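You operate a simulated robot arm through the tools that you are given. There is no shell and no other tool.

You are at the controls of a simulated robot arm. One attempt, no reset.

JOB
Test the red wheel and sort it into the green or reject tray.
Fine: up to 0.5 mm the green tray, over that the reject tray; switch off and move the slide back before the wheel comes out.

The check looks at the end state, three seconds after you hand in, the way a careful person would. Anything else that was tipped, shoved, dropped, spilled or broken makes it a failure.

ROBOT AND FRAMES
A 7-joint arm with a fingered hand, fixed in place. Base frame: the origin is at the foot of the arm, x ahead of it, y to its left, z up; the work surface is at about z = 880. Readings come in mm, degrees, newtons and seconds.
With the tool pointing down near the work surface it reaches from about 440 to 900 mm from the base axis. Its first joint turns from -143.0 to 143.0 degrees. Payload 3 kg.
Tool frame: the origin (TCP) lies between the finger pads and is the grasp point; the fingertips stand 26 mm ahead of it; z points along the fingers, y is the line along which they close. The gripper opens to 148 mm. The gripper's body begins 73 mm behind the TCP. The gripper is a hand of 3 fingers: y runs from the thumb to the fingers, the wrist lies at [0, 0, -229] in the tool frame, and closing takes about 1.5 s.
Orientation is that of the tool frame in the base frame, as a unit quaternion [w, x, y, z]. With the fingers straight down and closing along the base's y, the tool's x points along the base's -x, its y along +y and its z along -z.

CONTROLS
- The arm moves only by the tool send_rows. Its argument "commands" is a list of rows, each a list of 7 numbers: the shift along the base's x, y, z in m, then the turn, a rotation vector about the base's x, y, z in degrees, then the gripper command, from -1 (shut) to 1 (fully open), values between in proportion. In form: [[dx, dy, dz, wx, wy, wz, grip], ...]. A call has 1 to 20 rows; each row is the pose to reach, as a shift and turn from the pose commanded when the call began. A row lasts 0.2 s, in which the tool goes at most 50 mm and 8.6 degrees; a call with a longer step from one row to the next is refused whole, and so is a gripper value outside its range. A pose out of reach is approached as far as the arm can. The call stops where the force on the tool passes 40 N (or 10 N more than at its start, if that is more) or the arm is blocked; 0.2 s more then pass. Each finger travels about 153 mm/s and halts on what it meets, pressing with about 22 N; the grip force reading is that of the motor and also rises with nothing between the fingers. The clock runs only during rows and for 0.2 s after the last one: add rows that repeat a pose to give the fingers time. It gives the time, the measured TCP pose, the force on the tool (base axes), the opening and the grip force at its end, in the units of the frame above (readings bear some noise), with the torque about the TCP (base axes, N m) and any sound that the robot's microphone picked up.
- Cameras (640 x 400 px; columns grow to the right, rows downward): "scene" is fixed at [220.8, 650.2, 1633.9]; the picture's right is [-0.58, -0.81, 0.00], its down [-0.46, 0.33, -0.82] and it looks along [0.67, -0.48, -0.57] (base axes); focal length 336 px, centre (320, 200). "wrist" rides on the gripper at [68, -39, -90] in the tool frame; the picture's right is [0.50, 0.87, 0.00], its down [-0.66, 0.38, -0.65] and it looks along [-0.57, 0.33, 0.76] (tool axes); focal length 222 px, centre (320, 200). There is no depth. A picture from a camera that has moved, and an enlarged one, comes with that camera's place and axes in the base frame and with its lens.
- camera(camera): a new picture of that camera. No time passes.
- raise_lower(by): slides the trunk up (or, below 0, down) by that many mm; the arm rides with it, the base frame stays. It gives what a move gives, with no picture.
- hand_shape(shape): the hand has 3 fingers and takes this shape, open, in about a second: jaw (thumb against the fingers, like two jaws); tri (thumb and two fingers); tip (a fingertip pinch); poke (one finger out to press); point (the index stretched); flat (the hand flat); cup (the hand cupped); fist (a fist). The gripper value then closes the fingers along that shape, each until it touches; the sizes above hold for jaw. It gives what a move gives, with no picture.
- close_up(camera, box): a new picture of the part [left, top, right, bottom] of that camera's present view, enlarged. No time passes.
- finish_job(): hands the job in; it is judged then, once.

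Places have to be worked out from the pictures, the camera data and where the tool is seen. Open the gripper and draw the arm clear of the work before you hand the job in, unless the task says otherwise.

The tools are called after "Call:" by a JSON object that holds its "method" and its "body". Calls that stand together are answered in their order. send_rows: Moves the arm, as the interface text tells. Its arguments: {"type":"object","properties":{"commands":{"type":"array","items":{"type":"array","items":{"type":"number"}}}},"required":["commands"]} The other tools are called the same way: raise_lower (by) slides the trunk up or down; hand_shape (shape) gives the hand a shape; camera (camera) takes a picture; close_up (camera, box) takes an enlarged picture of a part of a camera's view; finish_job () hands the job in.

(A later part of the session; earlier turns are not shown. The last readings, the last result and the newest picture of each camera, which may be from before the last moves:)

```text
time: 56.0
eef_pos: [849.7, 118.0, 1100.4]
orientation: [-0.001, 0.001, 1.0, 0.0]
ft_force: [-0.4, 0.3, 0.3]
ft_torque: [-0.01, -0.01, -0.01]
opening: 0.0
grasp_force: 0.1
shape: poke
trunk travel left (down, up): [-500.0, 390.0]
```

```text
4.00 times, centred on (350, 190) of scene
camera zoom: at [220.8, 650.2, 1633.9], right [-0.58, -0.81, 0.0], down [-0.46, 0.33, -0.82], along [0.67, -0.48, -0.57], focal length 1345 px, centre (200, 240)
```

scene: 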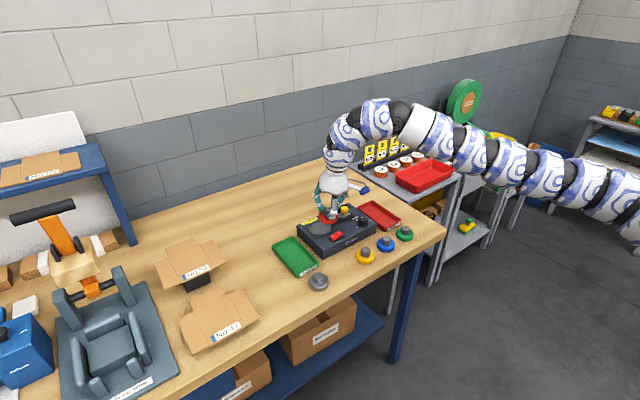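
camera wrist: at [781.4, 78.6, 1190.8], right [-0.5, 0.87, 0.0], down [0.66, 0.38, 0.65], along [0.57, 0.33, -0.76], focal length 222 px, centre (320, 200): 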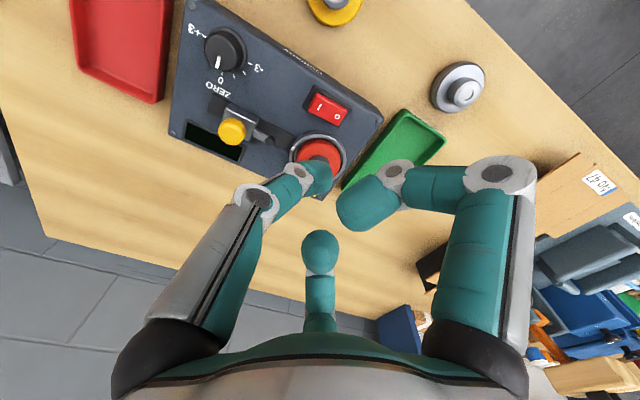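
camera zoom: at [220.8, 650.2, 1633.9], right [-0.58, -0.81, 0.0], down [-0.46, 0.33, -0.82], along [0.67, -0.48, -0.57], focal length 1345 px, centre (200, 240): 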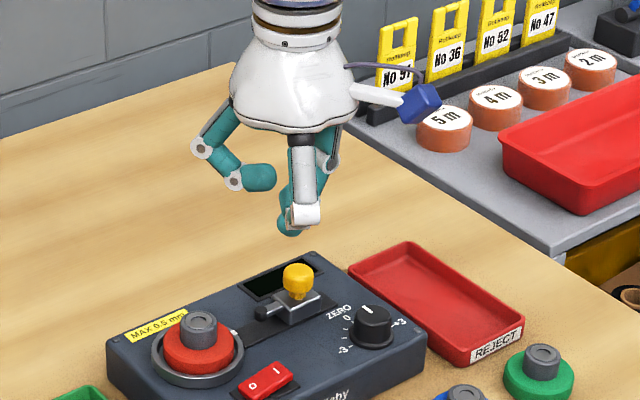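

The thumb becomes the poking finger, its tip on the tool axis. Zooming on the switch for its exact place.

Call:
{"method": "close_up", "body": {"camera": "wrist", "box": [280, 70, 370, 140]}}

Call:
{"method": "close_up", "body": {"camera": "wrist", "box": [170, 0, 350, 200]}}

Call:
{"method": "close_up", "body": {"camera": "scene", "box": [325, 222, 355, 245]}}

```text
5.71 times, centred on (325, 105) of wrist
camera zoom: at [781.4, 78.6, 1190.8], right [-0.5, 0.87, 0.0], down [0.66, 0.38, 0.65], along [0.57, 0.33, -0.76], focal length 1269 px, centre (291, 743)
```

zoom: 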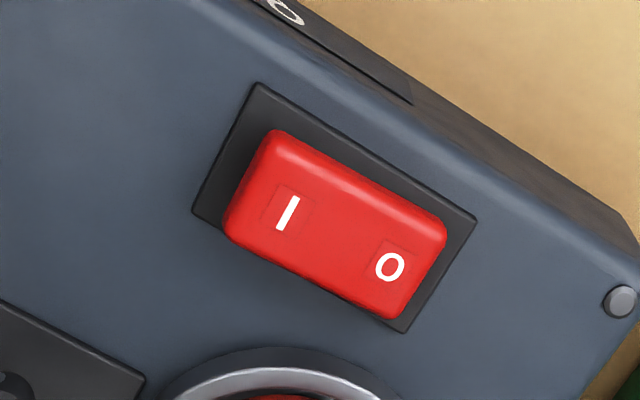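

```text
2.00 times, centred on (260, 100) of wrist
camera zoom: at [781.4, 78.6, 1190.8], right [-0.5, 0.87, 0.0], down [0.66, 0.38, 0.65], along [0.57, 0.33, -0.76], focal length 444 px, centre (440, 400)
```

zoom: 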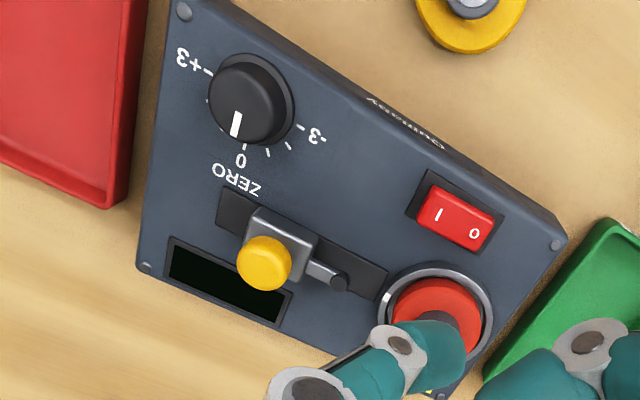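

```text
16.00 times, centred on (340, 234) of scene
camera zoom: at [220.8, 650.2, 1633.9], right [-0.58, -0.81, 0.0], down [-0.46, 0.33, -0.82], along [0.67, -0.48, -0.57], focal length 5380 px, centre (0, -336)
```

zoom: 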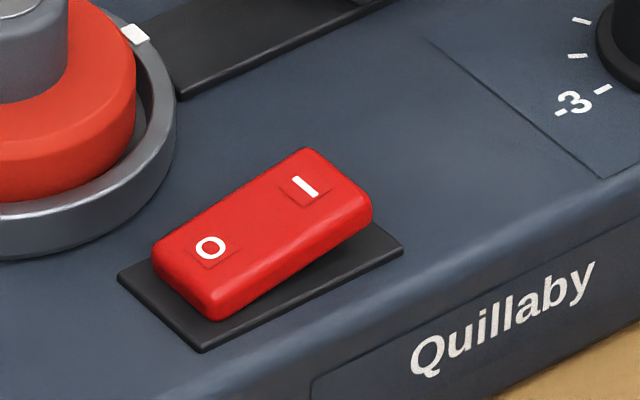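

The rocker's "I" half is raised at about (854, 119), "O" at (854, 144). A folded finger would pass right over the wheel's hub at this yaw, so I'll turn the hand −40° about z up here first.

Call:
{"method": "send_rows", "body": {"commands": [[0, 0, 0, 0, 0, -8, -1], [0.001, 0, 0, 0, 0, -16, -1], [0.002, 0, 0, 0, 0, -24, -1], [0.003, 0, 0, 0, 0, -32, -1], [0.004, 0, 0, 0, 0, -40, -1], [0.004, 0, 0, 0, 0, -40, -1]]}}

Call:
{"method": "camera", "body": {"camera": "wrist"}}

Call:
{"method": "close_up", "body": {"camera": "scene", "box": [280, 140, 420, 240]}}

```text
time: 57.4
eef_pos: [853.0, 119.0, 1100.4]
orientation: [-0.001, 0.342, 0.94, -0.001]
ft_force: [-0.1, 0.0, -0.2]
ft_torque: [-0.01, 0.01, -0.01]
opening: 0.0
grasp_force: 22.2
shape: jaw
trunk travel left (down, up): [-500.0, 390.0]
```

```text
taken
camera wrist: at [776.5, 131.5, 1190.5], right [0.18, 0.98, 0.0], down [0.75, -0.13, 0.65], along [0.64, -0.12, -0.76], focal length 222 px, centre (320, 200)
```

wrist: 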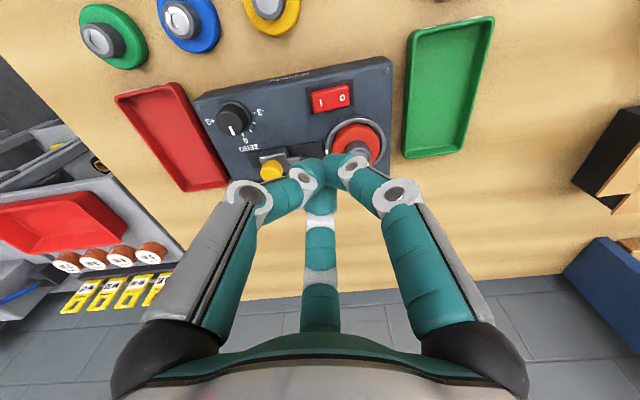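

```text
4.00 times, centred on (350, 190) of scene
camera zoom: at [220.8, 650.2, 1633.9], right [-0.58, -0.81, 0.0], down [-0.46, 0.33, -0.82], along [0.67, -0.48, -0.57], focal length 1345 px, centre (200, 240)
```

zoom: 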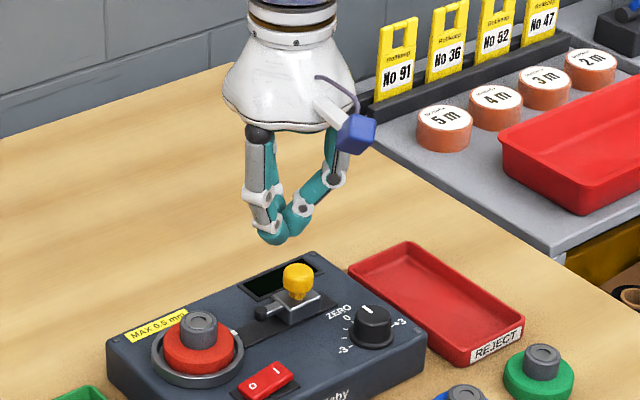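

Sending the grip value −1 turned the hand into a closed jaw. I'll set poke again and test up here which grip value keeps it.

Call:
{"method": "hand_shape", "body": {"shape": "poke"}}

Call:
{"method": "send_rows", "body": {"commands": [[0, 0, 0, 0, 0, 0, 1], [0, 0, 0, 0, 0, 0, 1], [0, 0, 0, 0, 0, 0, 1]]}}

Call:
{"method": "camera", "body": {"camera": "wrist"}}

Call:
{"method": "close_up", "body": {"camera": "scene", "box": [280, 140, 420, 240]}}

```text
time: 58.3
eef_pos: [853.8, 119.0, 1100.4]
orientation: [-0.001, 0.342, 0.94, 0.0]
ft_force: [-0.1, 0.6, 0.4]
ft_torque: [-0.01, 0.01, -0.02]
opening: 0.1
grasp_force: 0.1
shape: poke
trunk travel left (down, up): [-500.0, 390.0]
```

```text
time: 59.1
eef_pos: [852.4, 119.1, 1101.0]
orientation: [-0.002, 0.342, 0.94, 0.0]
ft_force: [0.0, 0.1, -0.1]
ft_torque: [0.01, 0.02, 0.01]
opening: 0.0
grasp_force: 0.0
shape: poke
trunk travel left (down, up): [-500.0, 390.0]
```

```text
taken
camera wrist: at [776.5, 131.3, 1190.5], right [0.17, 0.98, 0.0], down [0.75, -0.13, 0.65], along [0.64, -0.11, -0.76], focal length 222 px, centre (320, 200)
```

wrist: 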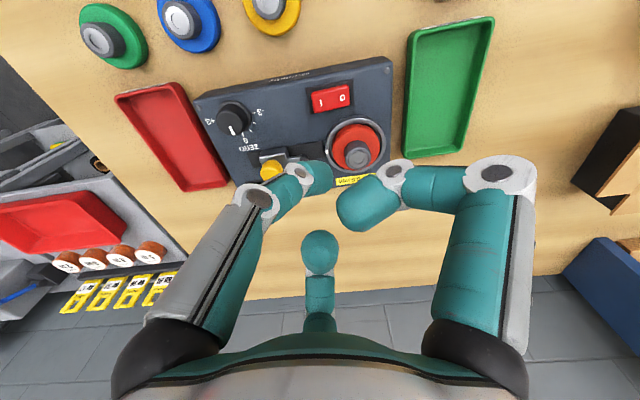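

```text
4.00 times, centred on (350, 190) of scene
camera zoom: at [220.8, 650.2, 1633.9], right [-0.58, -0.81, 0.0], down [-0.46, 0.33, -0.82], along [0.67, -0.48, -0.57], focal length 1345 px, centre (200, 240)
```

zoom: 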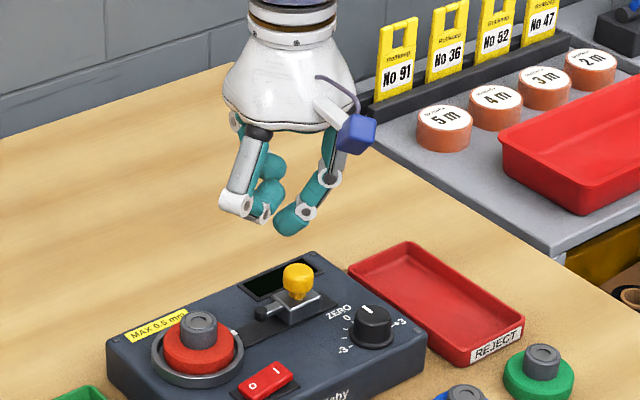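

Grip value 1 keeps poke. The "I" mark projects right on the tool axis (320, 103), so I'll descend to about z=975 and check.

Call:
{"method": "send_rows", "body": {"commands": [[0, -0.001, -0.03, 0, 0, 0, 1], [0, -0.001, -0.06, 0, 0, 0, 1], [0, -0.001, -0.09, 0, 0, 0, 1], [0, -0.001, -0.115, 0, 0, 0, 1], [0, -0.001, -0.125, 0, 0, 0, 1], [0, -0.001, -0.125, 0, 0, 0, 1]]}}

Call:
{"method": "camera", "body": {"camera": "wrist"}}

Call:
{"method": "close_up", "body": {"camera": "scene", "box": [305, 190, 375, 245]}}

```text
time: 60.5
eef_pos: [851.9, 116.2, 975.1]
orientation: [0.001, 0.342, 0.94, 0.0]
ft_force: [-0.1, 0.6, 0.1]
ft_torque: [-0.01, -0.02, 0.02]
opening: 0.0
grasp_force: 0.0
shape: poke
trunk travel left (down, up): [-500.0, 390.0]
```

```text
taken
camera wrist: at [775.5, 128.8, 1065.8], right [0.17, 0.98, 0.0], down [0.75, -0.13, 0.65], along [0.64, -0.11, -0.76], focal length 222 px, centre (320, 200)
```

wrist: 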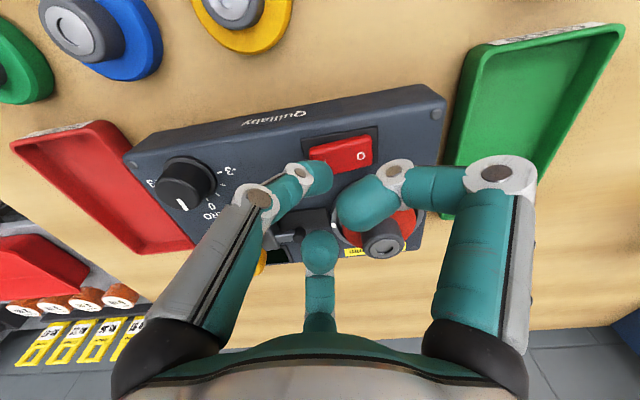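

```text
7.27 times, centred on (340, 218) of scene
camera zoom: at [220.8, 650.2, 1633.9], right [-0.58, -0.81, 0.0], down [-0.46, 0.33, -0.82], along [0.67, -0.48, -0.57], focal length 2446 px, centre (174, 73)
```

zoom: 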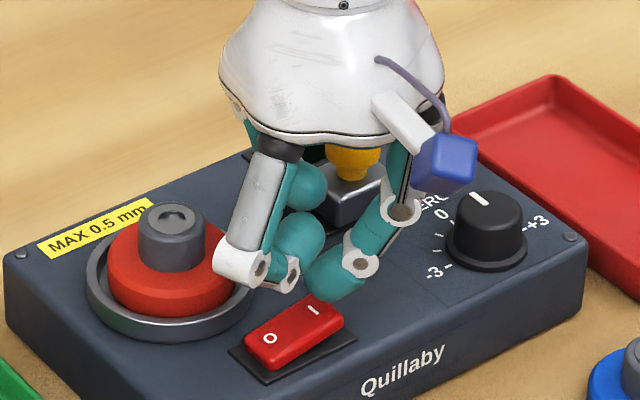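

The fingertip is right above the I end. Descending in small steps while watching force and sound.

Call:
{"method": "send_rows", "body": {"commands": [[0, 0, -0.004, 0, 0, 0, 1], [0, 0, -0.008, 0, 0, 0, 1], [0, 0, -0.01, 0, 0, 0, 1], [0, 0, -0.012, 0, 0, 0, 1]]}}

Call:
{"method": "close_up", "body": {"camera": "scene", "box": [325, 210, 365, 245]}}

```text
time: 61.5
eef_pos: [856.0, 116.7, 965.2]
orientation: [-0.001, 0.342, 0.94, -0.001]
ft_force: [-0.3, -0.9, 0.4]
ft_torque: [0.02, 0.04, 0.01]
opening: 0.0
grasp_force: 0.0
shape: poke
trunk travel left (down, up): [-500.0, 390.0]
```

```text
11.43 times, centred on (345, 228) of scene
camera zoom: at [220.8, 650.2, 1633.9], right [-0.58, -0.81, 0.0], down [-0.46, 0.33, -0.82], along [0.67, -0.48, -0.57], focal length 3843 px, centre (34, -114)
```

zoom: 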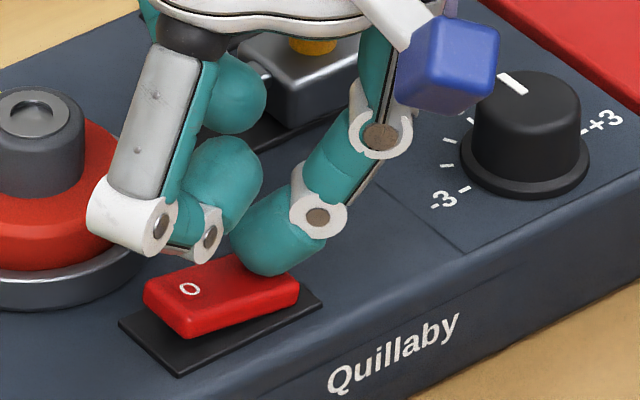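

Tip is over the "I" half, not touching yet. Continuing down.

Call:
{"method": "send_rows", "body": {"commands": [[0, 0, -0.002, 0, 0, 0, 1], [0, 0, -0.004, 0, 0, 0, 1], [0, 0, -0.006, 0, 0, 0, 1], [0, 0, -0.008, 0, 0, 0, 1]]}}

Call:
{"method": "close_up", "body": {"camera": "scene", "box": [325, 200, 375, 245]}}

```text
time: 62.5
eef_pos: [853.2, 115.0, 961.0]
orientation: [0.003, 0.344, 0.939, 0.002]
ft_force: [-7.0, -7.1, 30.6]
ft_torque: [-0.06, 0.22, 0.0]
opening: 0.0
grasp_force: 0.1
shape: poke
trunk travel left (down, up): [-500.0, 390.0]
stopped in row 4: the force on the tool passed its limit at 41 N (the readings are from after the stop); the commanded pose is now the measured one
```

```text
8.89 times, centred on (350, 222) of scene
camera zoom: at [220.8, 650.2, 1633.9], right [-0.58, -0.81, 0.0], down [-0.46, 0.33, -0.82], along [0.67, -0.48, -0.57], focal length 2989 px, centre (53, 0)
```

zoom: 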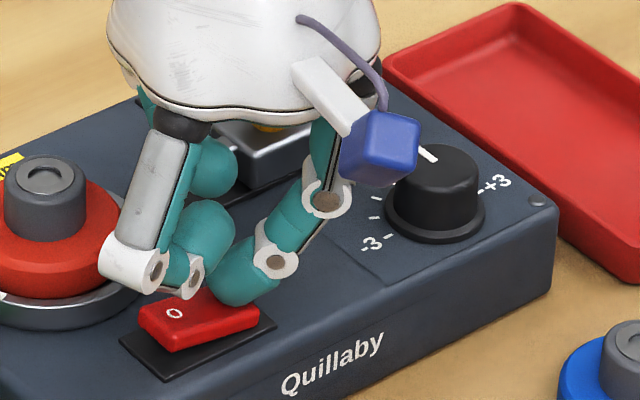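

The white mark on the seat has moved – the tester seems to be running. Lifting off to look at the switch and display.

Call:
{"method": "send_rows", "body": {"commands": [[0, 0, 0.004, 0, 0, 0, 1], [0, 0, 0.015, 0, 0, 0, 1], [0, 0, 0.04, 0, 0, 0, 1], [0, 0, 0.08, 0, 0, 0, 1], [0, 0, 0.12, 0, 0, 0, 1], [0, 0, 0.12, 0, 0, 0, 1]]}}

Call:
{"method": "camera", "body": {"camera": "wrist"}}

Call:
{"method": "close_up", "body": {"camera": "scene", "box": [305, 195, 375, 245]}}

```text
time: 63.9
eef_pos: [852.4, 119.5, 1077.9]
orientation: [0.0, 0.343, 0.939, 0.0]
ft_force: [-0.2, -0.9, 0.1]
ft_torque: [0.01, 0.02, -0.02]
opening: 0.0
grasp_force: 0.1
shape: poke
trunk travel left (down, up): [-500.0, 390.0]
```

```text
taken
camera wrist: at [776.2, 131.9, 1167.9], right [0.18, 0.98, 0.0], down [0.74, -0.13, 0.65], along [0.64, -0.12, -0.76], focal length 222 px, centre (320, 200)
```

wrist: 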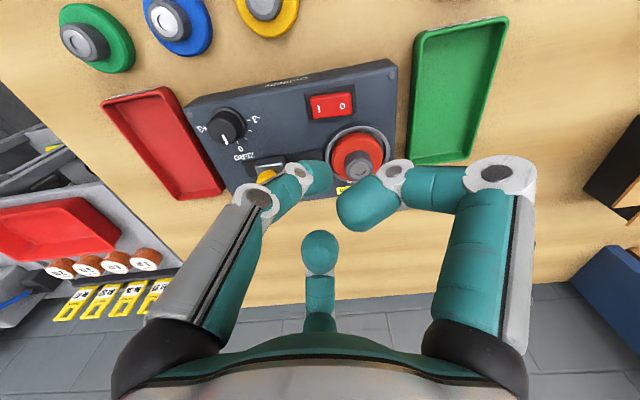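

```text
8.00 times, centred on (340, 220) of scene
camera zoom: at [220.8, 650.2, 1633.9], right [-0.58, -0.81, 0.0], down [-0.46, 0.33, -0.82], along [0.67, -0.48, -0.57], focal length 2690 px, centre (160, 40)
```

zoom: 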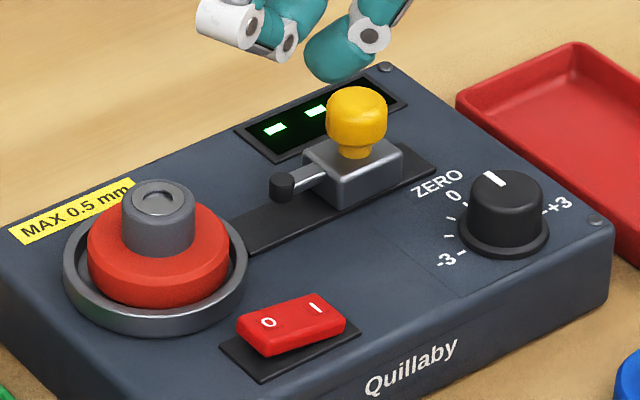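

The tester is on and the display shows dashes, so it needs the slide brought in. I'll move the hand toward the slide at height and look closely at its knob.

Call:
{"method": "send_rows", "body": {"commands": [[0.0, -0.03, 0.01, 0, 0, 0, 1], [0.0, -0.06, 0.01, 0, 0, 0, 1], [0.0, -0.09, 0.01, 0, 0, 0, 1], [0, -0.12, 0.01, 0, 0, 0, 1], [0.0, -0.13, 0.01, 0, 0, 0, 1], [0.0, -0.13, 0.01, 0, 0, 0, 1]]}}

Call:
{"method": "camera", "body": {"camera": "wrist"}}

Call:
{"method": "close_up", "body": {"camera": "scene", "box": [325, 195, 375, 235]}}

```text
time: 65.3
eef_pos: [855.0, -12.2, 1088.8]
orientation: [0.001, 0.343, 0.939, 0.0]
ft_force: [0.6, 1.0, -0.6]
ft_torque: [0.03, 0.03, 0.01]
opening: 0.0
grasp_force: 0.1
shape: poke
trunk travel left (down, up): [-500.0, 390.0]
```

```text
taken
camera wrist: at [778.4, 0.2, 1177.9], right [0.18, 0.98, 0.0], down [0.74, -0.13, 0.65], along [0.64, -0.12, -0.76], focal length 222 px, centre (320, 200)
```

wrist: 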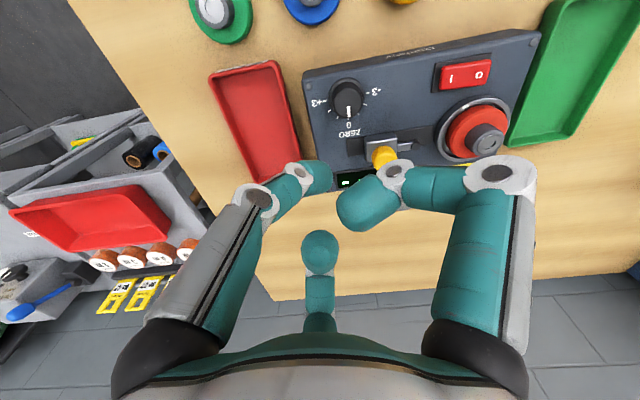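

```text
10.00 times, centred on (350, 215) of scene
camera zoom: at [220.8, 650.2, 1633.9], right [-0.58, -0.81, 0.0], down [-0.46, 0.33, -0.82], along [0.67, -0.48, -0.57], focal length 3363 px, centre (20, 50)
```

zoom: 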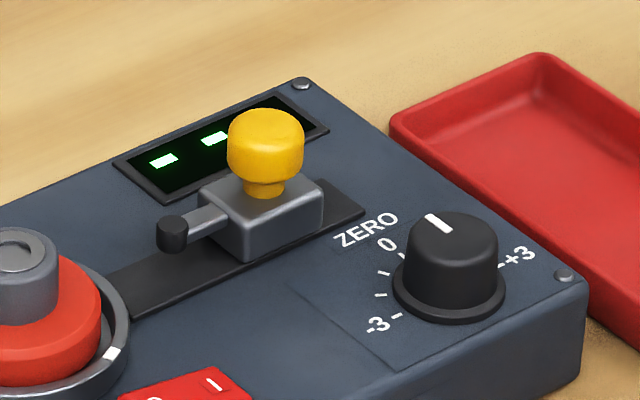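

Zooming the wrist view on the slide and display.

Call:
{"method": "close_up", "body": {"camera": "wrist", "box": [320, 70, 520, 200]}}

Call:
{"method": "close_up", "body": {"camera": "wrist", "box": [340, 125, 420, 180]}}

```text
3.08 times, centred on (420, 135) of wrist
camera zoom: at [778.4, 0.2, 1177.9], right [0.18, 0.98, 0.0], down [0.74, -0.13, 0.65], along [0.64, -0.12, -0.76], focal length 684 px, centre (12, 400)
```

zoom: 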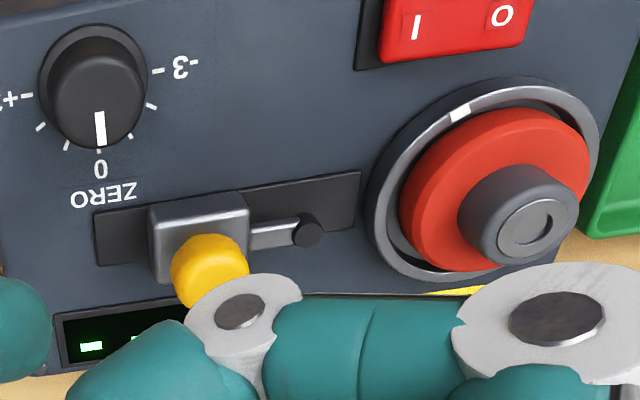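

```text
7.27 times, centred on (380, 152) of wrist
camera zoom: at [778.4, 0.2, 1177.9], right [0.18, 0.98, 0.0], down [0.74, -0.13, 0.65], along [0.64, -0.12, -0.76], focal length 1615 px, centre (-116, 546)
```

zoom: 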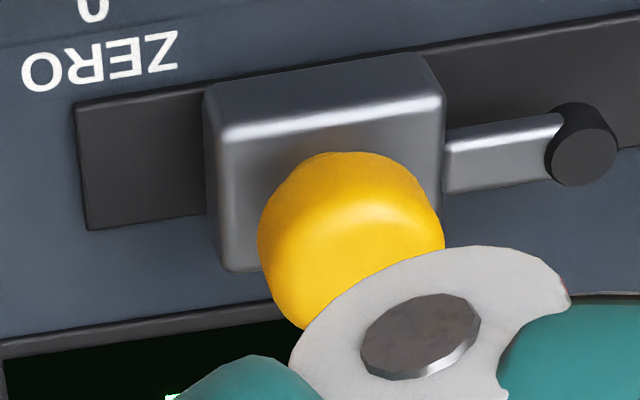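

The knob's centre is at about (914, 49, 960), ø≈27 mm. I'll use the tri grip on it so I can slide it both ways: change shape, turn back +40°, and move toward it at height.

Call:
{"method": "hand_shape", "body": {"shape": "tri"}}

Call:
{"method": "send_rows", "body": {"commands": [[0.002, 0.01, 0.005, 0, 0, 8, 0.2], [0.005, 0.02, 0.01, 0, 0, 16, 0], [0.01, 0.03, 0.01, 0, 0, 24, -0.19], [0.015, 0.045, 0.01, 0, 0, 32, -0.19], [0.015, 0.058, 0.01, 0, 0, 40, -0.19], [0.015, 0.061, 0.01, 0, 0, 40, -0.19]]}}

Call:
{"method": "send_rows", "body": {"commands": [[0, 0, 0, 0, -2, 0, -0.19], [0, 0, 0, 0, -4, 0, -0.19], [0, 0, 0, 0, -6, 0, -0.19], [0, 0, 0, 0, -8, 0, -0.19], [0.01, 0, 0, 0, -8, 0, -0.19], [0.02, 0, -0.01, 0, -8, 0, -0.19], [0.03, 0, -0.02, 0, -8, 0, -0.19], [0.039, 0, -0.03, 0, -8, 0, -0.19], [0.039, 0, -0.03, 0, -8, 0, -0.19]]}}

Call:
{"method": "camera", "body": {"camera": "wrist"}}

Call:
{"method": "close_up", "body": {"camera": "scene", "box": [305, 170, 405, 240]}}

```text
time: 66.2
eef_pos: [854.9, -14.1, 1086.4]
orientation: [0.001, 0.343, 0.939, 0.0]
ft_force: [-0.5, 0.3, 0.2]
ft_torque: [-0.02, -0.01, -0.02]
opening: 148.1
grasp_force: 0.1
shape: tri
trunk travel left (down, up): [-500.0, 390.0]
```

```text
time: 67.6
eef_pos: [870.0, 47.7, 1099.7]
orientation: [0.001, 0.001, 1.0, 0.0]
ft_force: [0.1, -0.6, 0.7]
ft_torque: [0.01, -0.02, -0.03]
opening: 60.3
grasp_force: 0.1
shape: tri
trunk travel left (down, up): [-500.0, 390.0]
```

```text
time: 69.6
eef_pos: [909.1, 48.4, 1067.2]
orientation: [0.07, 0.0, 0.998, 0.001]
ft_force: [0.4, 1.5, 0.3]
ft_torque: [0.0, 0.02, 0.0]
opening: 60.2
grasp_force: 0.0
shape: tri
trunk travel left (down, up): [-500.0, 390.0]
```

```text
taken
camera wrist: at [829.1, 8.6, 1146.9], right [-0.49, 0.87, -0.07], down [0.56, 0.38, 0.74], along [0.67, 0.33, -0.67], focal length 222 px, centre (320, 200)
```

wrist: 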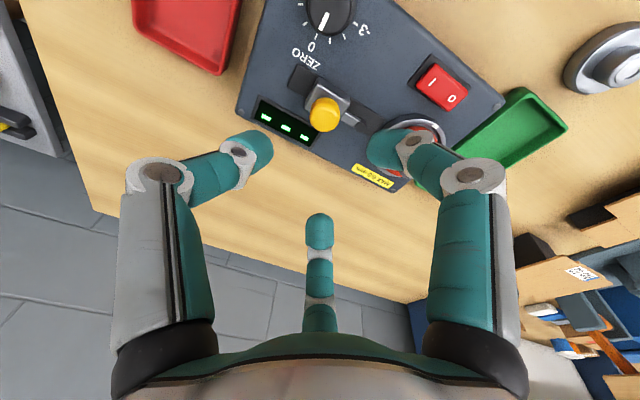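

```text
5.71 times, centred on (355, 205) of scene
camera zoom: at [220.8, 650.2, 1633.9], right [-0.58, -0.81, 0.0], down [-0.46, 0.33, -0.82], along [0.67, -0.48, -0.57], focal length 1922 px, centre (120, 171)
```

zoom: 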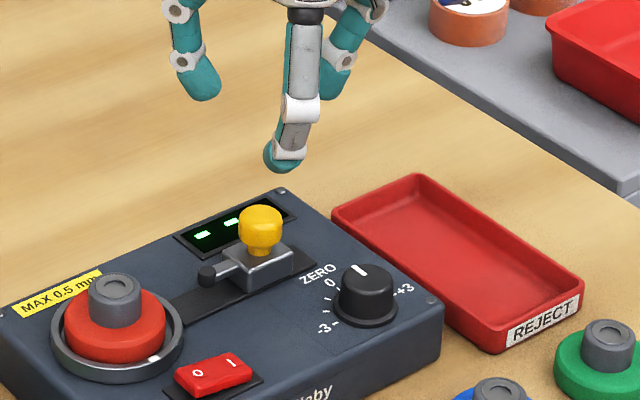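

Display shows three dashes (no reading yet). Zooming on the knob to align the grip.

Call:
{"method": "close_up", "body": {"camera": "wrist", "box": [240, 60, 400, 160]}}

```text
4.00 times, centred on (320, 110) of wrist
camera zoom: at [829.1, 8.6, 1146.9], right [-0.49, 0.87, -0.07], down [0.56, 0.38, 0.74], along [0.67, 0.33, -0.67], focal length 888 px, centre (320, 560)
```

zoom: 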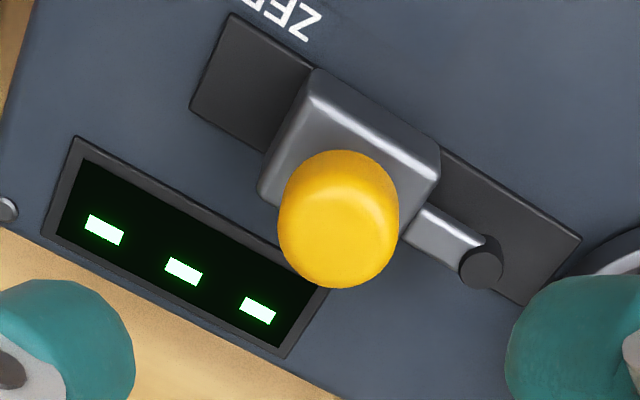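

Aligning on the knob (≈(912.5, 46.5)) and lowering to z≈1003 for a check.

Call:
{"method": "send_rows", "body": {"commands": [[-0.001, -0.001, -0.02, 0, 0, 0, -0.25], [-0.001, -0.0015, -0.04, 0, 0, 0, -0.3], [-0.001, -0.0015, -0.055, 0, 0, 0, -0.3], [-0.001, -0.0015, -0.064, 0, 0, 0, -0.3], [-0.001, -0.0015, -0.064, 0, 0, 0, -0.3]]}}

Call:
{"method": "close_up", "body": {"camera": "wrist", "box": [230, 80, 410, 250]}}

Call:
{"method": "close_up", "body": {"camera": "scene", "box": [325, 185, 375, 235]}}

```text
time: 70.8
eef_pos: [907.1, 46.6, 1005.8]
orientation: [0.07, 0.0, 0.998, 0.0]
ft_force: [-0.6, 0.4, 0.3]
ft_torque: [-0.02, 0.0, -0.02]
opening: 52.0
grasp_force: 0.0
shape: tri
trunk travel left (down, up): [-500.0, 390.0]
```

```text
2.35 times, centred on (320, 165) of wrist
camera zoom: at [826.6, 7.7, 1084.6], right [-0.49, 0.87, -0.07], down [0.56, 0.38, 0.74], along [0.67, 0.33, -0.67], focal length 523 px, centre (320, 282)
```

zoom: 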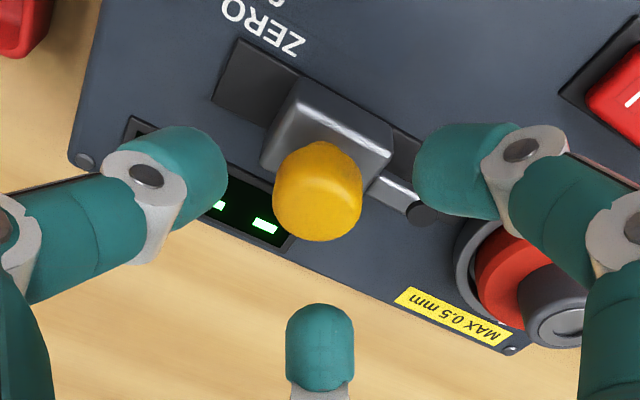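

```text
8.00 times, centred on (350, 210) of scene
camera zoom: at [220.8, 650.2, 1633.9], right [-0.58, -0.81, 0.0], down [-0.46, 0.33, -0.82], along [0.67, -0.48, -0.57], focal length 2690 px, centre (80, 120)
```

zoom: 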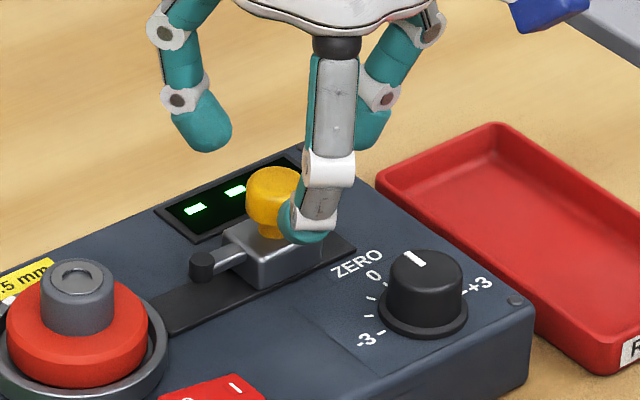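

The knob is centred between the fingertips. Lowering 17 mm and closing.

Call:
{"method": "send_rows", "body": {"commands": [[0, 0, -0.006, 0, 0, 0, -0.3], [0, 0, -0.012, 0, 0, 0, -0.3], [0, 0, -0.017, 0, 0, 0, -0.3], [0, 0, -0.017, 0, 0, 0, -0.3]]}}

Call:
{"method": "close_up", "body": {"camera": "wrist", "box": [230, 80, 410, 250]}}

Call:
{"method": "close_up", "body": {"camera": "scene", "box": [325, 185, 375, 235]}}

```text
time: 71.8
eef_pos: [907.3, 46.5, 987.9]
orientation: [0.069, 0.001, 0.998, -0.001]
ft_force: [0.0, 0.6, 0.2]
ft_torque: [0.01, -0.01, 0.03]
opening: 52.1
grasp_force: 0.0
shape: tri
trunk travel left (down, up): [-500.0, 390.0]
```

```text
2.35 times, centred on (320, 165) of wrist
camera zoom: at [827.9, 7.4, 1067.3], right [-0.49, 0.87, -0.07], down [0.56, 0.38, 0.74], along [0.67, 0.33, -0.67], focal length 523 px, centre (320, 282)
```

zoom: 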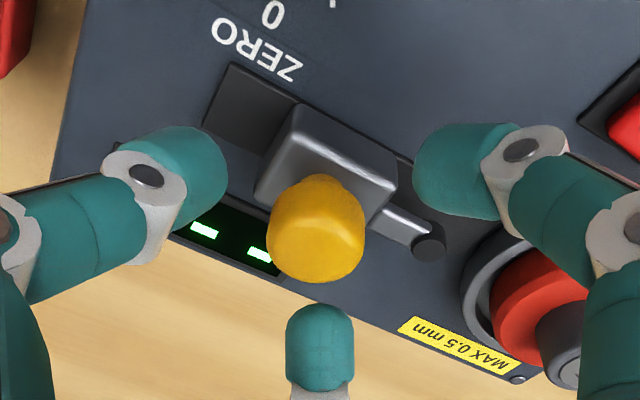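

```text
8.00 times, centred on (350, 210) of scene
camera zoom: at [220.8, 650.2, 1633.9], right [-0.58, -0.81, 0.0], down [-0.46, 0.33, -0.82], along [0.67, -0.48, -0.57], focal length 2690 px, centre (80, 120)
```

zoom: 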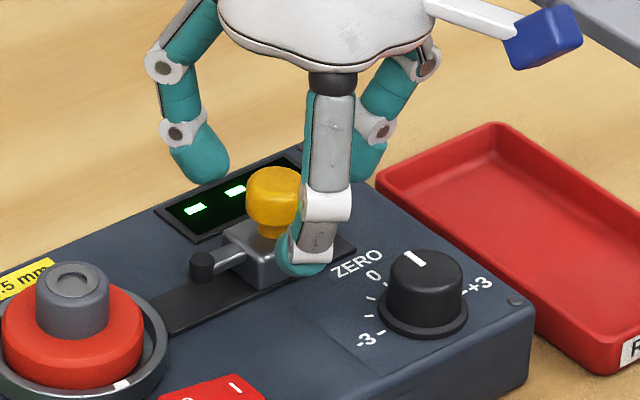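

Tips clear the block and surround the knob. Closing on it.

Call:
{"method": "send_rows", "body": {"commands": [[0, 0, 0, 0, 0, 0, -0.5], [0, 0, 0, 0, 0, 0, -0.7], [0, 0, 0, 0, 0, 0, -0.9], [0, 0, 0, 0, 0, 0, -1], [0, 0, 0, 0, 0, 0, -1], [0, 0, 0, 0, 0, 0, -1]]}}

Call:
{"method": "close_up", "body": {"camera": "wrist", "box": [230, 80, 410, 250]}}

Call:
{"method": "close_up", "body": {"camera": "scene", "box": [325, 185, 375, 235]}}

```text
time: 73.2
eef_pos: [908.0, 47.4, 987.4]
orientation: [0.07, 0.001, 0.998, -0.001]
ft_force: [-1.2, 1.0, -3.6]
ft_torque: [-0.01, 0.06, -0.01]
opening: 19.2
grasp_force: 21.1
shape: tri
trunk travel left (down, up): [-500.0, 390.0]
```

```text
2.35 times, centred on (320, 165) of wrist
camera zoom: at [828.0, 7.4, 1067.0], right [-0.49, 0.87, -0.07], down [0.56, 0.38, 0.74], along [0.67, 0.33, -0.67], focal length 523 px, centre (320, 282)
```

zoom: 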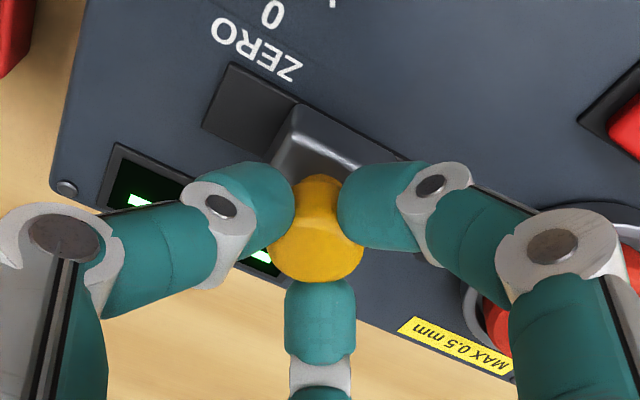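

```text
8.00 times, centred on (350, 210) of scene
camera zoom: at [220.8, 650.2, 1633.9], right [-0.58, -0.81, 0.0], down [-0.46, 0.33, -0.82], along [0.67, -0.48, -0.57], focal length 2690 px, centre (80, 120)
```

zoom: 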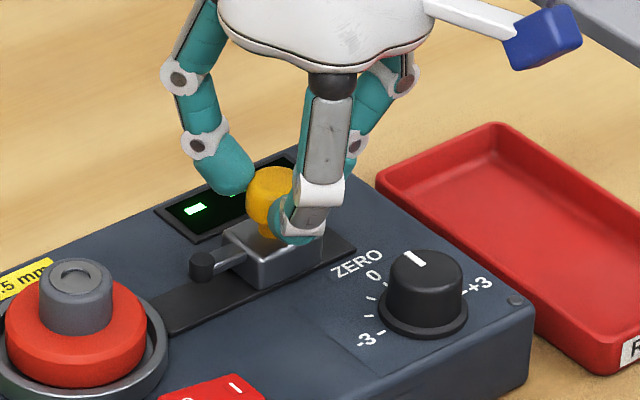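

Gripped. Sliding toward the seat (+y) gently: 20 mm first.

Call:
{"method": "send_rows", "body": {"commands": [[0, 0.003, 0, 0, 0, 0, -1], [0, 0.007, 0, 0, 0, 0, -1], [0, 0.012, 0, 0, 0, 0, -1], [0, 0.016, 0, 0, 0, 0, -1], [0, 0.02, 0, 0, 0, 0, -1], [0, 0.02, 0, 0, 0, 0, -1]]}}

Call:
{"method": "camera", "body": {"camera": "wrist"}}

Call:
{"method": "close_up", "body": {"camera": "scene", "box": [305, 185, 375, 235]}}

```text
time: 74.6
eef_pos: [907.6, 67.1, 986.9]
orientation: [0.071, 0.001, 0.998, 0.0]
ft_force: [4.7, 0.7, 0.5]
ft_torque: [0.0, -0.09, -0.02]
opening: 18.8
grasp_force: 21.6
shape: tri
trunk travel left (down, up): [-500.0, 390.0]
```

```text
taken
camera wrist: at [827.3, 27.3, 1066.6], right [-0.49, 0.87, -0.07], down [0.56, 0.38, 0.74], along [0.67, 0.33, -0.67], focal length 222 px, centre (320, 200)
```

wrist: 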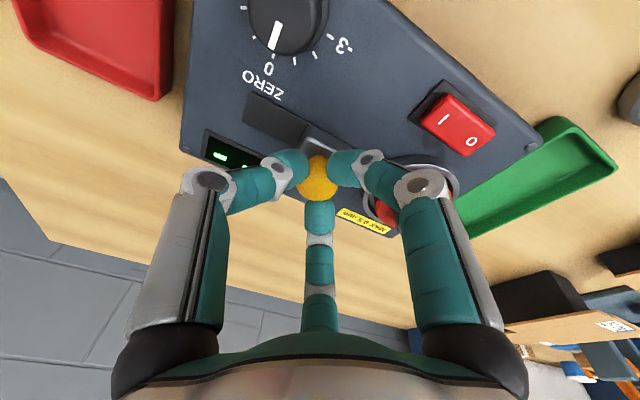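

```text
8.00 times, centred on (340, 210) of scene
camera zoom: at [220.8, 650.2, 1633.9], right [-0.58, -0.81, 0.0], down [-0.46, 0.33, -0.82], along [0.67, -0.48, -0.57], focal length 2690 px, centre (160, 120)
```

zoom: 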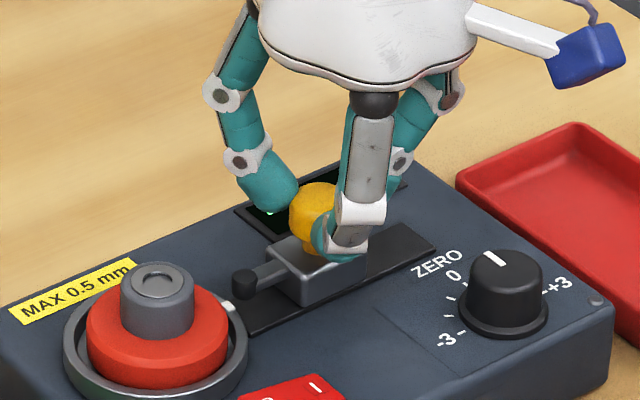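

The slide came along 20 mm. Continuing in 2 mm steps until the probe meets the wheel.

Call:
{"method": "send_rows", "body": {"commands": [[0, 0.002, 0, 0, 0, 0, -1], [0, 0.004, 0, 0, 0, 0, -1], [0, 0.006, 0, 0, 0, 0, -1], [0, 0.006, 0, 0, 0, 0, -1]]}}

Call:
{"method": "close_up", "body": {"camera": "scene", "box": [310, 195, 360, 235]}}

Call:
{"method": "close_up", "body": {"camera": "wrist", "box": [180, 100, 420, 240]}}

```text
time: 75.6
eef_pos: [907.4, 71.6, 987.2]
orientation: [0.069, 0.001, 0.998, 0.0]
ft_force: [4.3, 1.6, 0.9]
ft_torque: [0.01, -0.07, 0.04]
opening: 18.8
grasp_force: 22.0
shape: tri
trunk travel left (down, up): [-500.0, 390.0]
```

```text
10.00 times, centred on (335, 215) of scene
camera zoom: at [220.8, 650.2, 1633.9], right [-0.58, -0.81, 0.0], down [-0.46, 0.33, -0.82], along [0.67, -0.48, -0.57], focal length 3363 px, centre (170, 50)
```

zoom: 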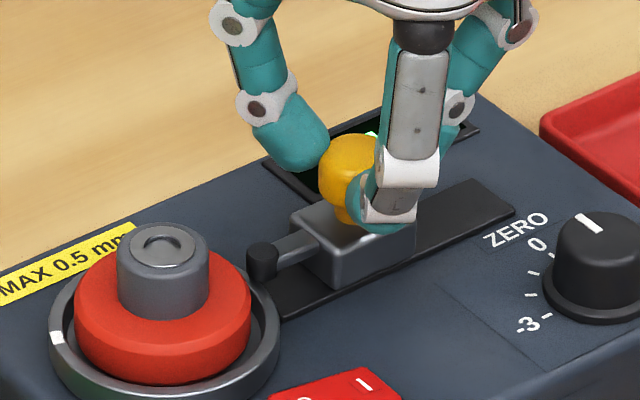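

```text
2.67 times, centred on (300, 170) of wrist
camera zoom: at [827.2, 32.8, 1066.7], right [-0.49, 0.87, -0.07], down [0.56, 0.38, 0.74], along [0.67, 0.33, -0.67], focal length 592 px, centre (373, 280)
```

zoom: 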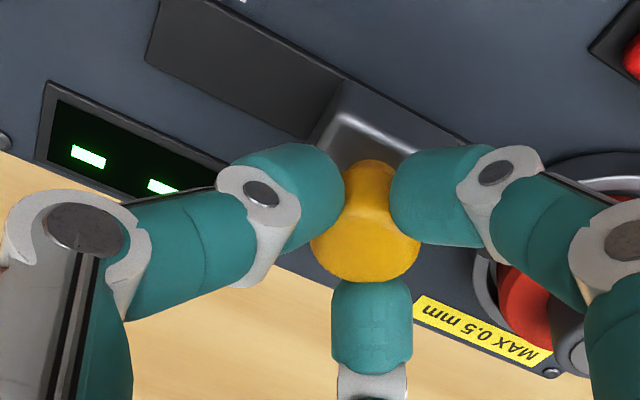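

Some 5 mm left to the disc by the picture. Continuing in small steps.

Call:
{"method": "send_rows", "body": {"commands": [[0, 0.0015, 0, 0, 0, 0, -1], [0, 0.003, 0, 0, 0, 0, -1], [0, 0.0045, 0, 0, 0, 0, -1], [0, 0.0045, 0, 0, 0, 0, -1]]}}

Call:
{"method": "close_up", "body": {"camera": "scene", "box": [310, 195, 360, 235]}}

Call:
{"method": "close_up", "body": {"camera": "wrist", "box": [180, 100, 420, 240]}}

```text
time: 76.6
eef_pos: [907.8, 77.2, 987.0]
orientation: [0.07, 0.001, 0.998, -0.001]
ft_force: [1.5, -0.2, 2.1]
ft_torque: [-0.03, -0.03, -0.03]
opening: 18.7
grasp_force: 21.7
shape: tri
trunk travel left (down, up): [-500.0, 390.0]
```

```text
10.00 times, centred on (335, 215) of scene
camera zoom: at [220.8, 650.2, 1633.9], right [-0.58, -0.81, 0.0], down [-0.46, 0.33, -0.82], along [0.67, -0.48, -0.57], focal length 3363 px, centre (170, 50)
```

zoom: 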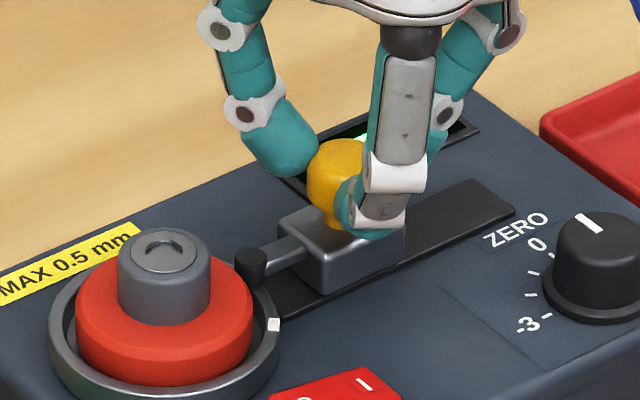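

```text
2.67 times, centred on (300, 170) of wrist
camera zoom: at [827.3, 37.8, 1066.6], right [-0.49, 0.87, -0.07], down [0.56, 0.38, 0.74], along [0.67, 0.33, -0.67], focal length 592 px, centre (373, 280)
```

zoom: 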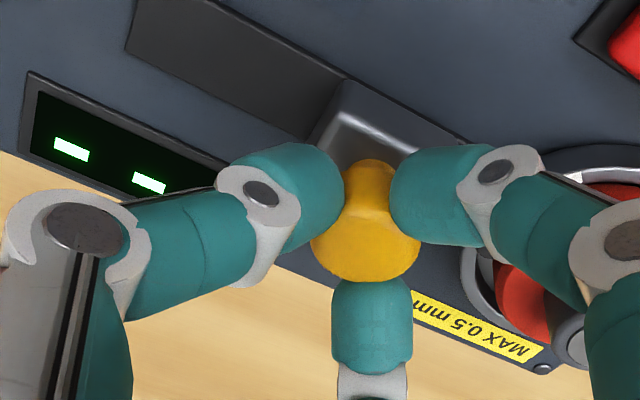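

Nearly touching. A few more 1 mm steps.

Call:
{"method": "send_rows", "body": {"commands": [[0, 0.001, 0, 0, 0, 0, -1], [0, 0.002, 0, 0, 0, 0, -1], [0, 0.003, 0, 0, 0, 0, -1], [0, 0.003, 0, 0, 0, 0, -1], [0, 0.003, 0, 0, 0, 0, -1]]}}

Call:
{"method": "close_up", "body": {"camera": "scene", "box": [310, 195, 360, 235]}}

Call:
{"method": "close_up", "body": {"camera": "wrist", "box": [180, 100, 420, 240]}}

```text
time: 77.8
eef_pos: [908.3, 79.0, 986.2]
orientation: [0.07, 0.002, 0.998, 0.0]
ft_force: [0.0, -8.5, 4.2]
ft_torque: [-0.24, -0.01, -0.07]
opening: 19.0
grasp_force: 22.2
shape: tri
trunk travel left (down, up): [-500.0, 390.0]
```

```text
10.00 times, centred on (335, 215) of scene
camera zoom: at [220.8, 650.2, 1633.9], right [-0.58, -0.81, 0.0], down [-0.46, 0.33, -0.82], along [0.67, -0.48, -0.57], focal length 3363 px, centre (170, 50)
```

zoom: 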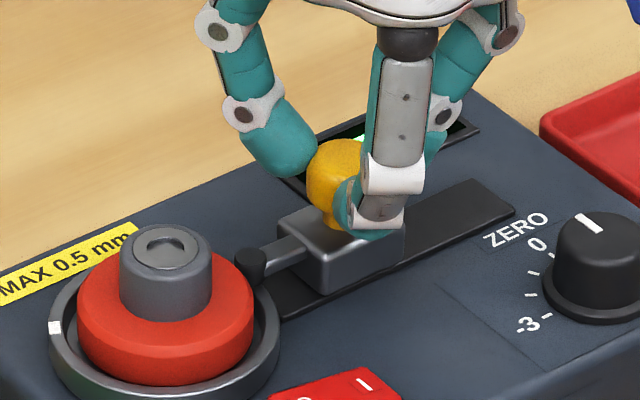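

```text
2.67 times, centred on (300, 170) of wrist
camera zoom: at [827.4, 39.1, 1066.5], right [-0.49, 0.87, -0.07], down [0.56, 0.38, 0.74], along [0.67, 0.33, -0.67], focal length 592 px, centre (373, 280)
```

zoom: 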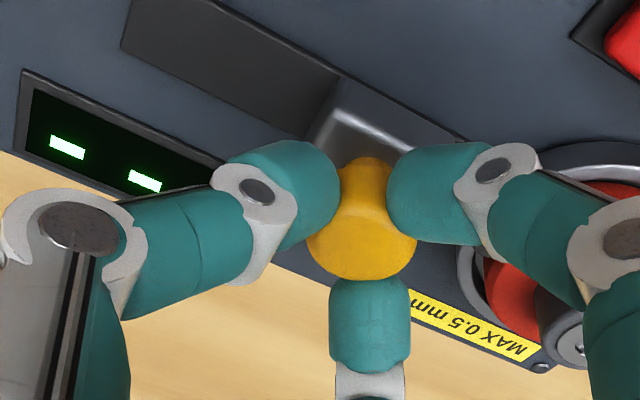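

The probe is against the wheel (−8.5 N). I'll hold for two seconds and look at the display.

Call:
{"method": "send_rows", "body": {"commands": [[0, 0, 0, 0, 0, 0, -1], [0, 0, 0, 0, 0, 0, -1], [0, 0, 0, 0, 0, 0, -1], [0, 0, 0, 0, 0, 0, -1], [0, 0, 0, 0, 0, 0, -1], [0, 0, 0, 0, 0, 0, -1], [0, 0, 0, 0, 0, 0, -1], [0, 0, 0, 0, 0, 0, -1], [0, 0, 0, 0, 0, 0, -1], [0, 0, 0, 0, 0, 0, -1]]}}

Call:
{"method": "close_up", "body": {"camera": "wrist", "box": [180, 100, 420, 240]}}

Call:
{"method": "close_up", "body": {"camera": "scene", "box": [310, 195, 360, 235]}}

```text
time: 80.0
eef_pos: [907.5, 78.4, 987.2]
orientation: [0.071, 0.001, 0.997, 0.001]
ft_force: [0.0, -10.0, 5.6]
ft_torque: [-0.25, 0.0, -0.1]
opening: 19.0
grasp_force: 21.6
shape: tri
trunk travel left (down, up): [-500.0, 390.0]
```

```text
2.67 times, centred on (300, 170) of wrist
camera zoom: at [827.2, 39.5, 1066.4], right [-0.49, 0.87, -0.07], down [0.56, 0.38, 0.74], along [0.67, 0.33, -0.67], focal length 592 px, centre (373, 280)
```

zoom: 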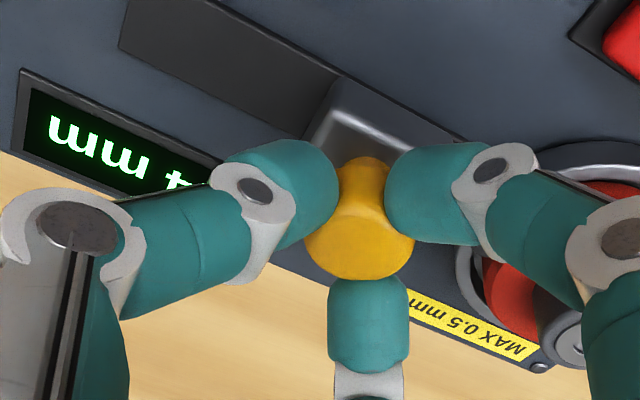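

```text
10.00 times, centred on (335, 215) of scene
camera zoom: at [220.8, 650.2, 1633.9], right [-0.58, -0.81, 0.0], down [-0.46, 0.33, -0.82], along [0.67, -0.48, -0.57], focal length 3363 px, centre (170, 50)
```

zoom: 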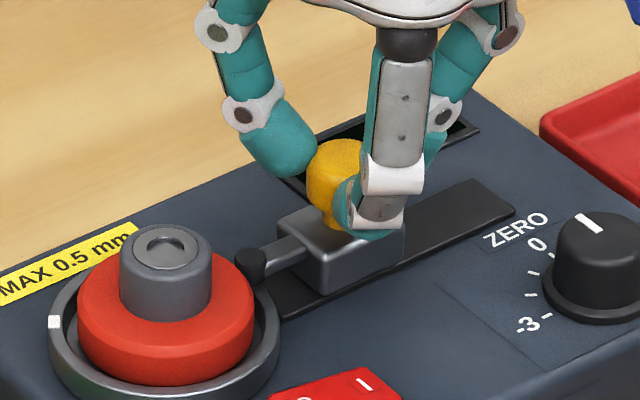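

A reading has appeared ("…4 mm", partly hidden). I'll release the knob and rise along the tool axis to read the whole display.

Call:
{"method": "send_rows", "body": {"commands": [[0, 0, 0, 0, 0, 0, -0.7], [0, 0, 0, 0, 0, 0, -0.5], [0, 0, 0, 0, 0, 0, -0.35], [0, 0, 0, 0, 0, 0, -0.3], [-0.001, 0, 0.01, 0, 0, 0, -0.3], [-0.004, 0, 0.03, 0, 0, 0, -0.3], [-0.008, 0, 0.06, 0, 0, 0, -0.3], [-0.012, 0, 0.09, 0, 0, 0, -0.3], [-0.012, 0, 0.09, 0, 0, 0, -0.3]]}}

Call:
{"method": "camera", "body": {"camera": "wrist"}}

Call:
{"method": "close_up", "body": {"camera": "scene", "box": [310, 190, 370, 235]}}

```text
time: 82.0
eef_pos: [893.2, 77.1, 1075.8]
orientation: [0.071, 0.001, 0.997, -0.001]
ft_force: [-0.6, 0.0, 0.3]
ft_torque: [0.02, 0.0, -0.02]
opening: 51.7
grasp_force: 0.0
shape: tri
trunk travel left (down, up): [-500.0, 390.0]
```

```text
taken
camera wrist: at [813.1, 38.2, 1155.8], right [-0.49, 0.87, -0.07], down [0.56, 0.38, 0.74], along [0.67, 0.33, -0.67], focal length 222 px, centre (320, 200)
```

wrist: 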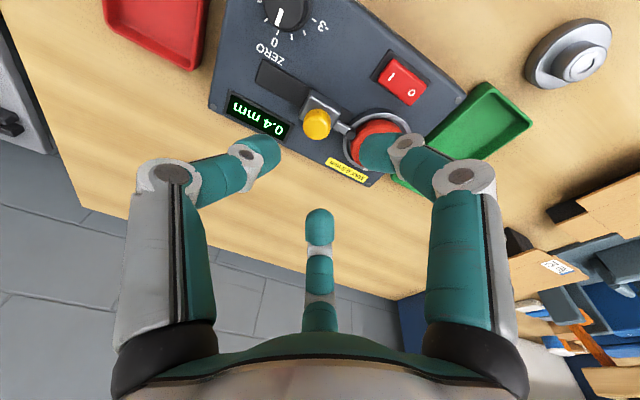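

```text
8.89 times, centred on (340, 212) of scene
camera zoom: at [220.8, 650.2, 1633.9], right [-0.58, -0.81, 0.0], down [-0.46, 0.33, -0.82], along [0.67, -0.48, -0.57], focal length 2989 px, centre (142, 89)
```

zoom: 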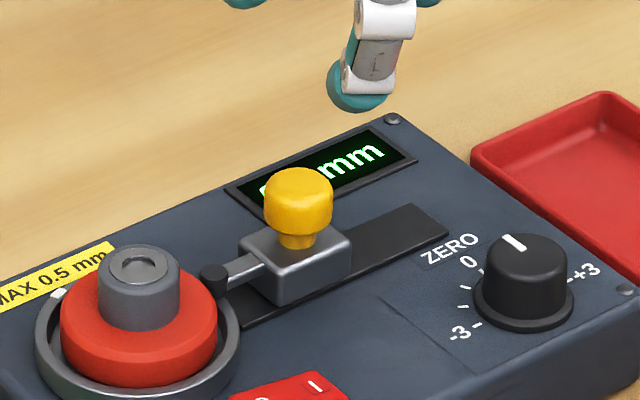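

Zooming on the display and on the ZERO dial.

Call:
{"method": "close_up", "body": {"camera": "wrist", "box": [210, 80, 310, 150]}}

Call:
{"method": "close_up", "body": {"camera": "wrist", "box": [230, 0, 340, 70]}}

Call:
{"method": "close_up", "body": {"camera": "scene", "box": [349, 208, 379, 230]}}

```text
5.71 times, centred on (260, 115) of wrist
camera zoom: at [813.1, 38.2, 1155.8], right [-0.49, 0.87, -0.07], down [0.56, 0.38, 0.74], along [0.67, 0.33, -0.67], focal length 1269 px, centre (663, 686)
```

zoom: 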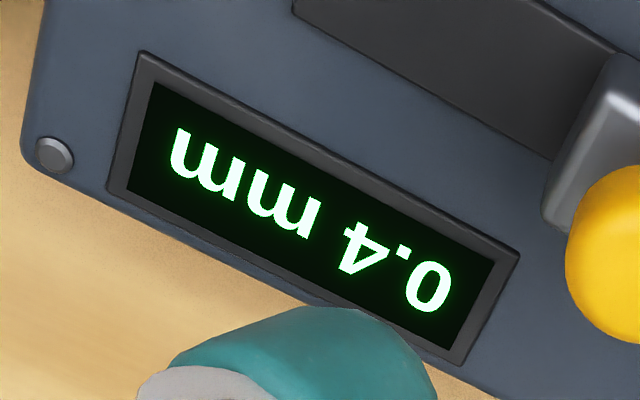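

```text
5.71 times, centred on (285, 35) of wrist
camera zoom: at [813.1, 38.2, 1155.8], right [-0.49, 0.87, -0.07], down [0.56, 0.38, 0.74], along [0.67, 0.33, -0.67], focal length 1269 px, centre (520, 1143)
```

zoom: 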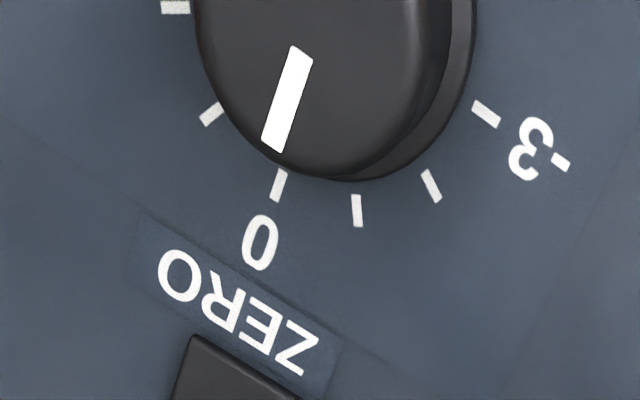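

```text
16.00 times, centred on (364, 219) of scene
camera zoom: at [220.8, 650.2, 1633.9], right [-0.58, -0.81, 0.0], down [-0.46, 0.33, -0.82], along [0.67, -0.48, -0.57], focal length 5380 px, centre (-384, -104)
```

zoom: 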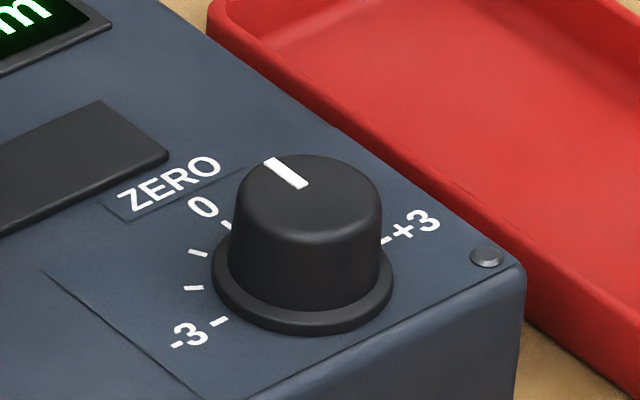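

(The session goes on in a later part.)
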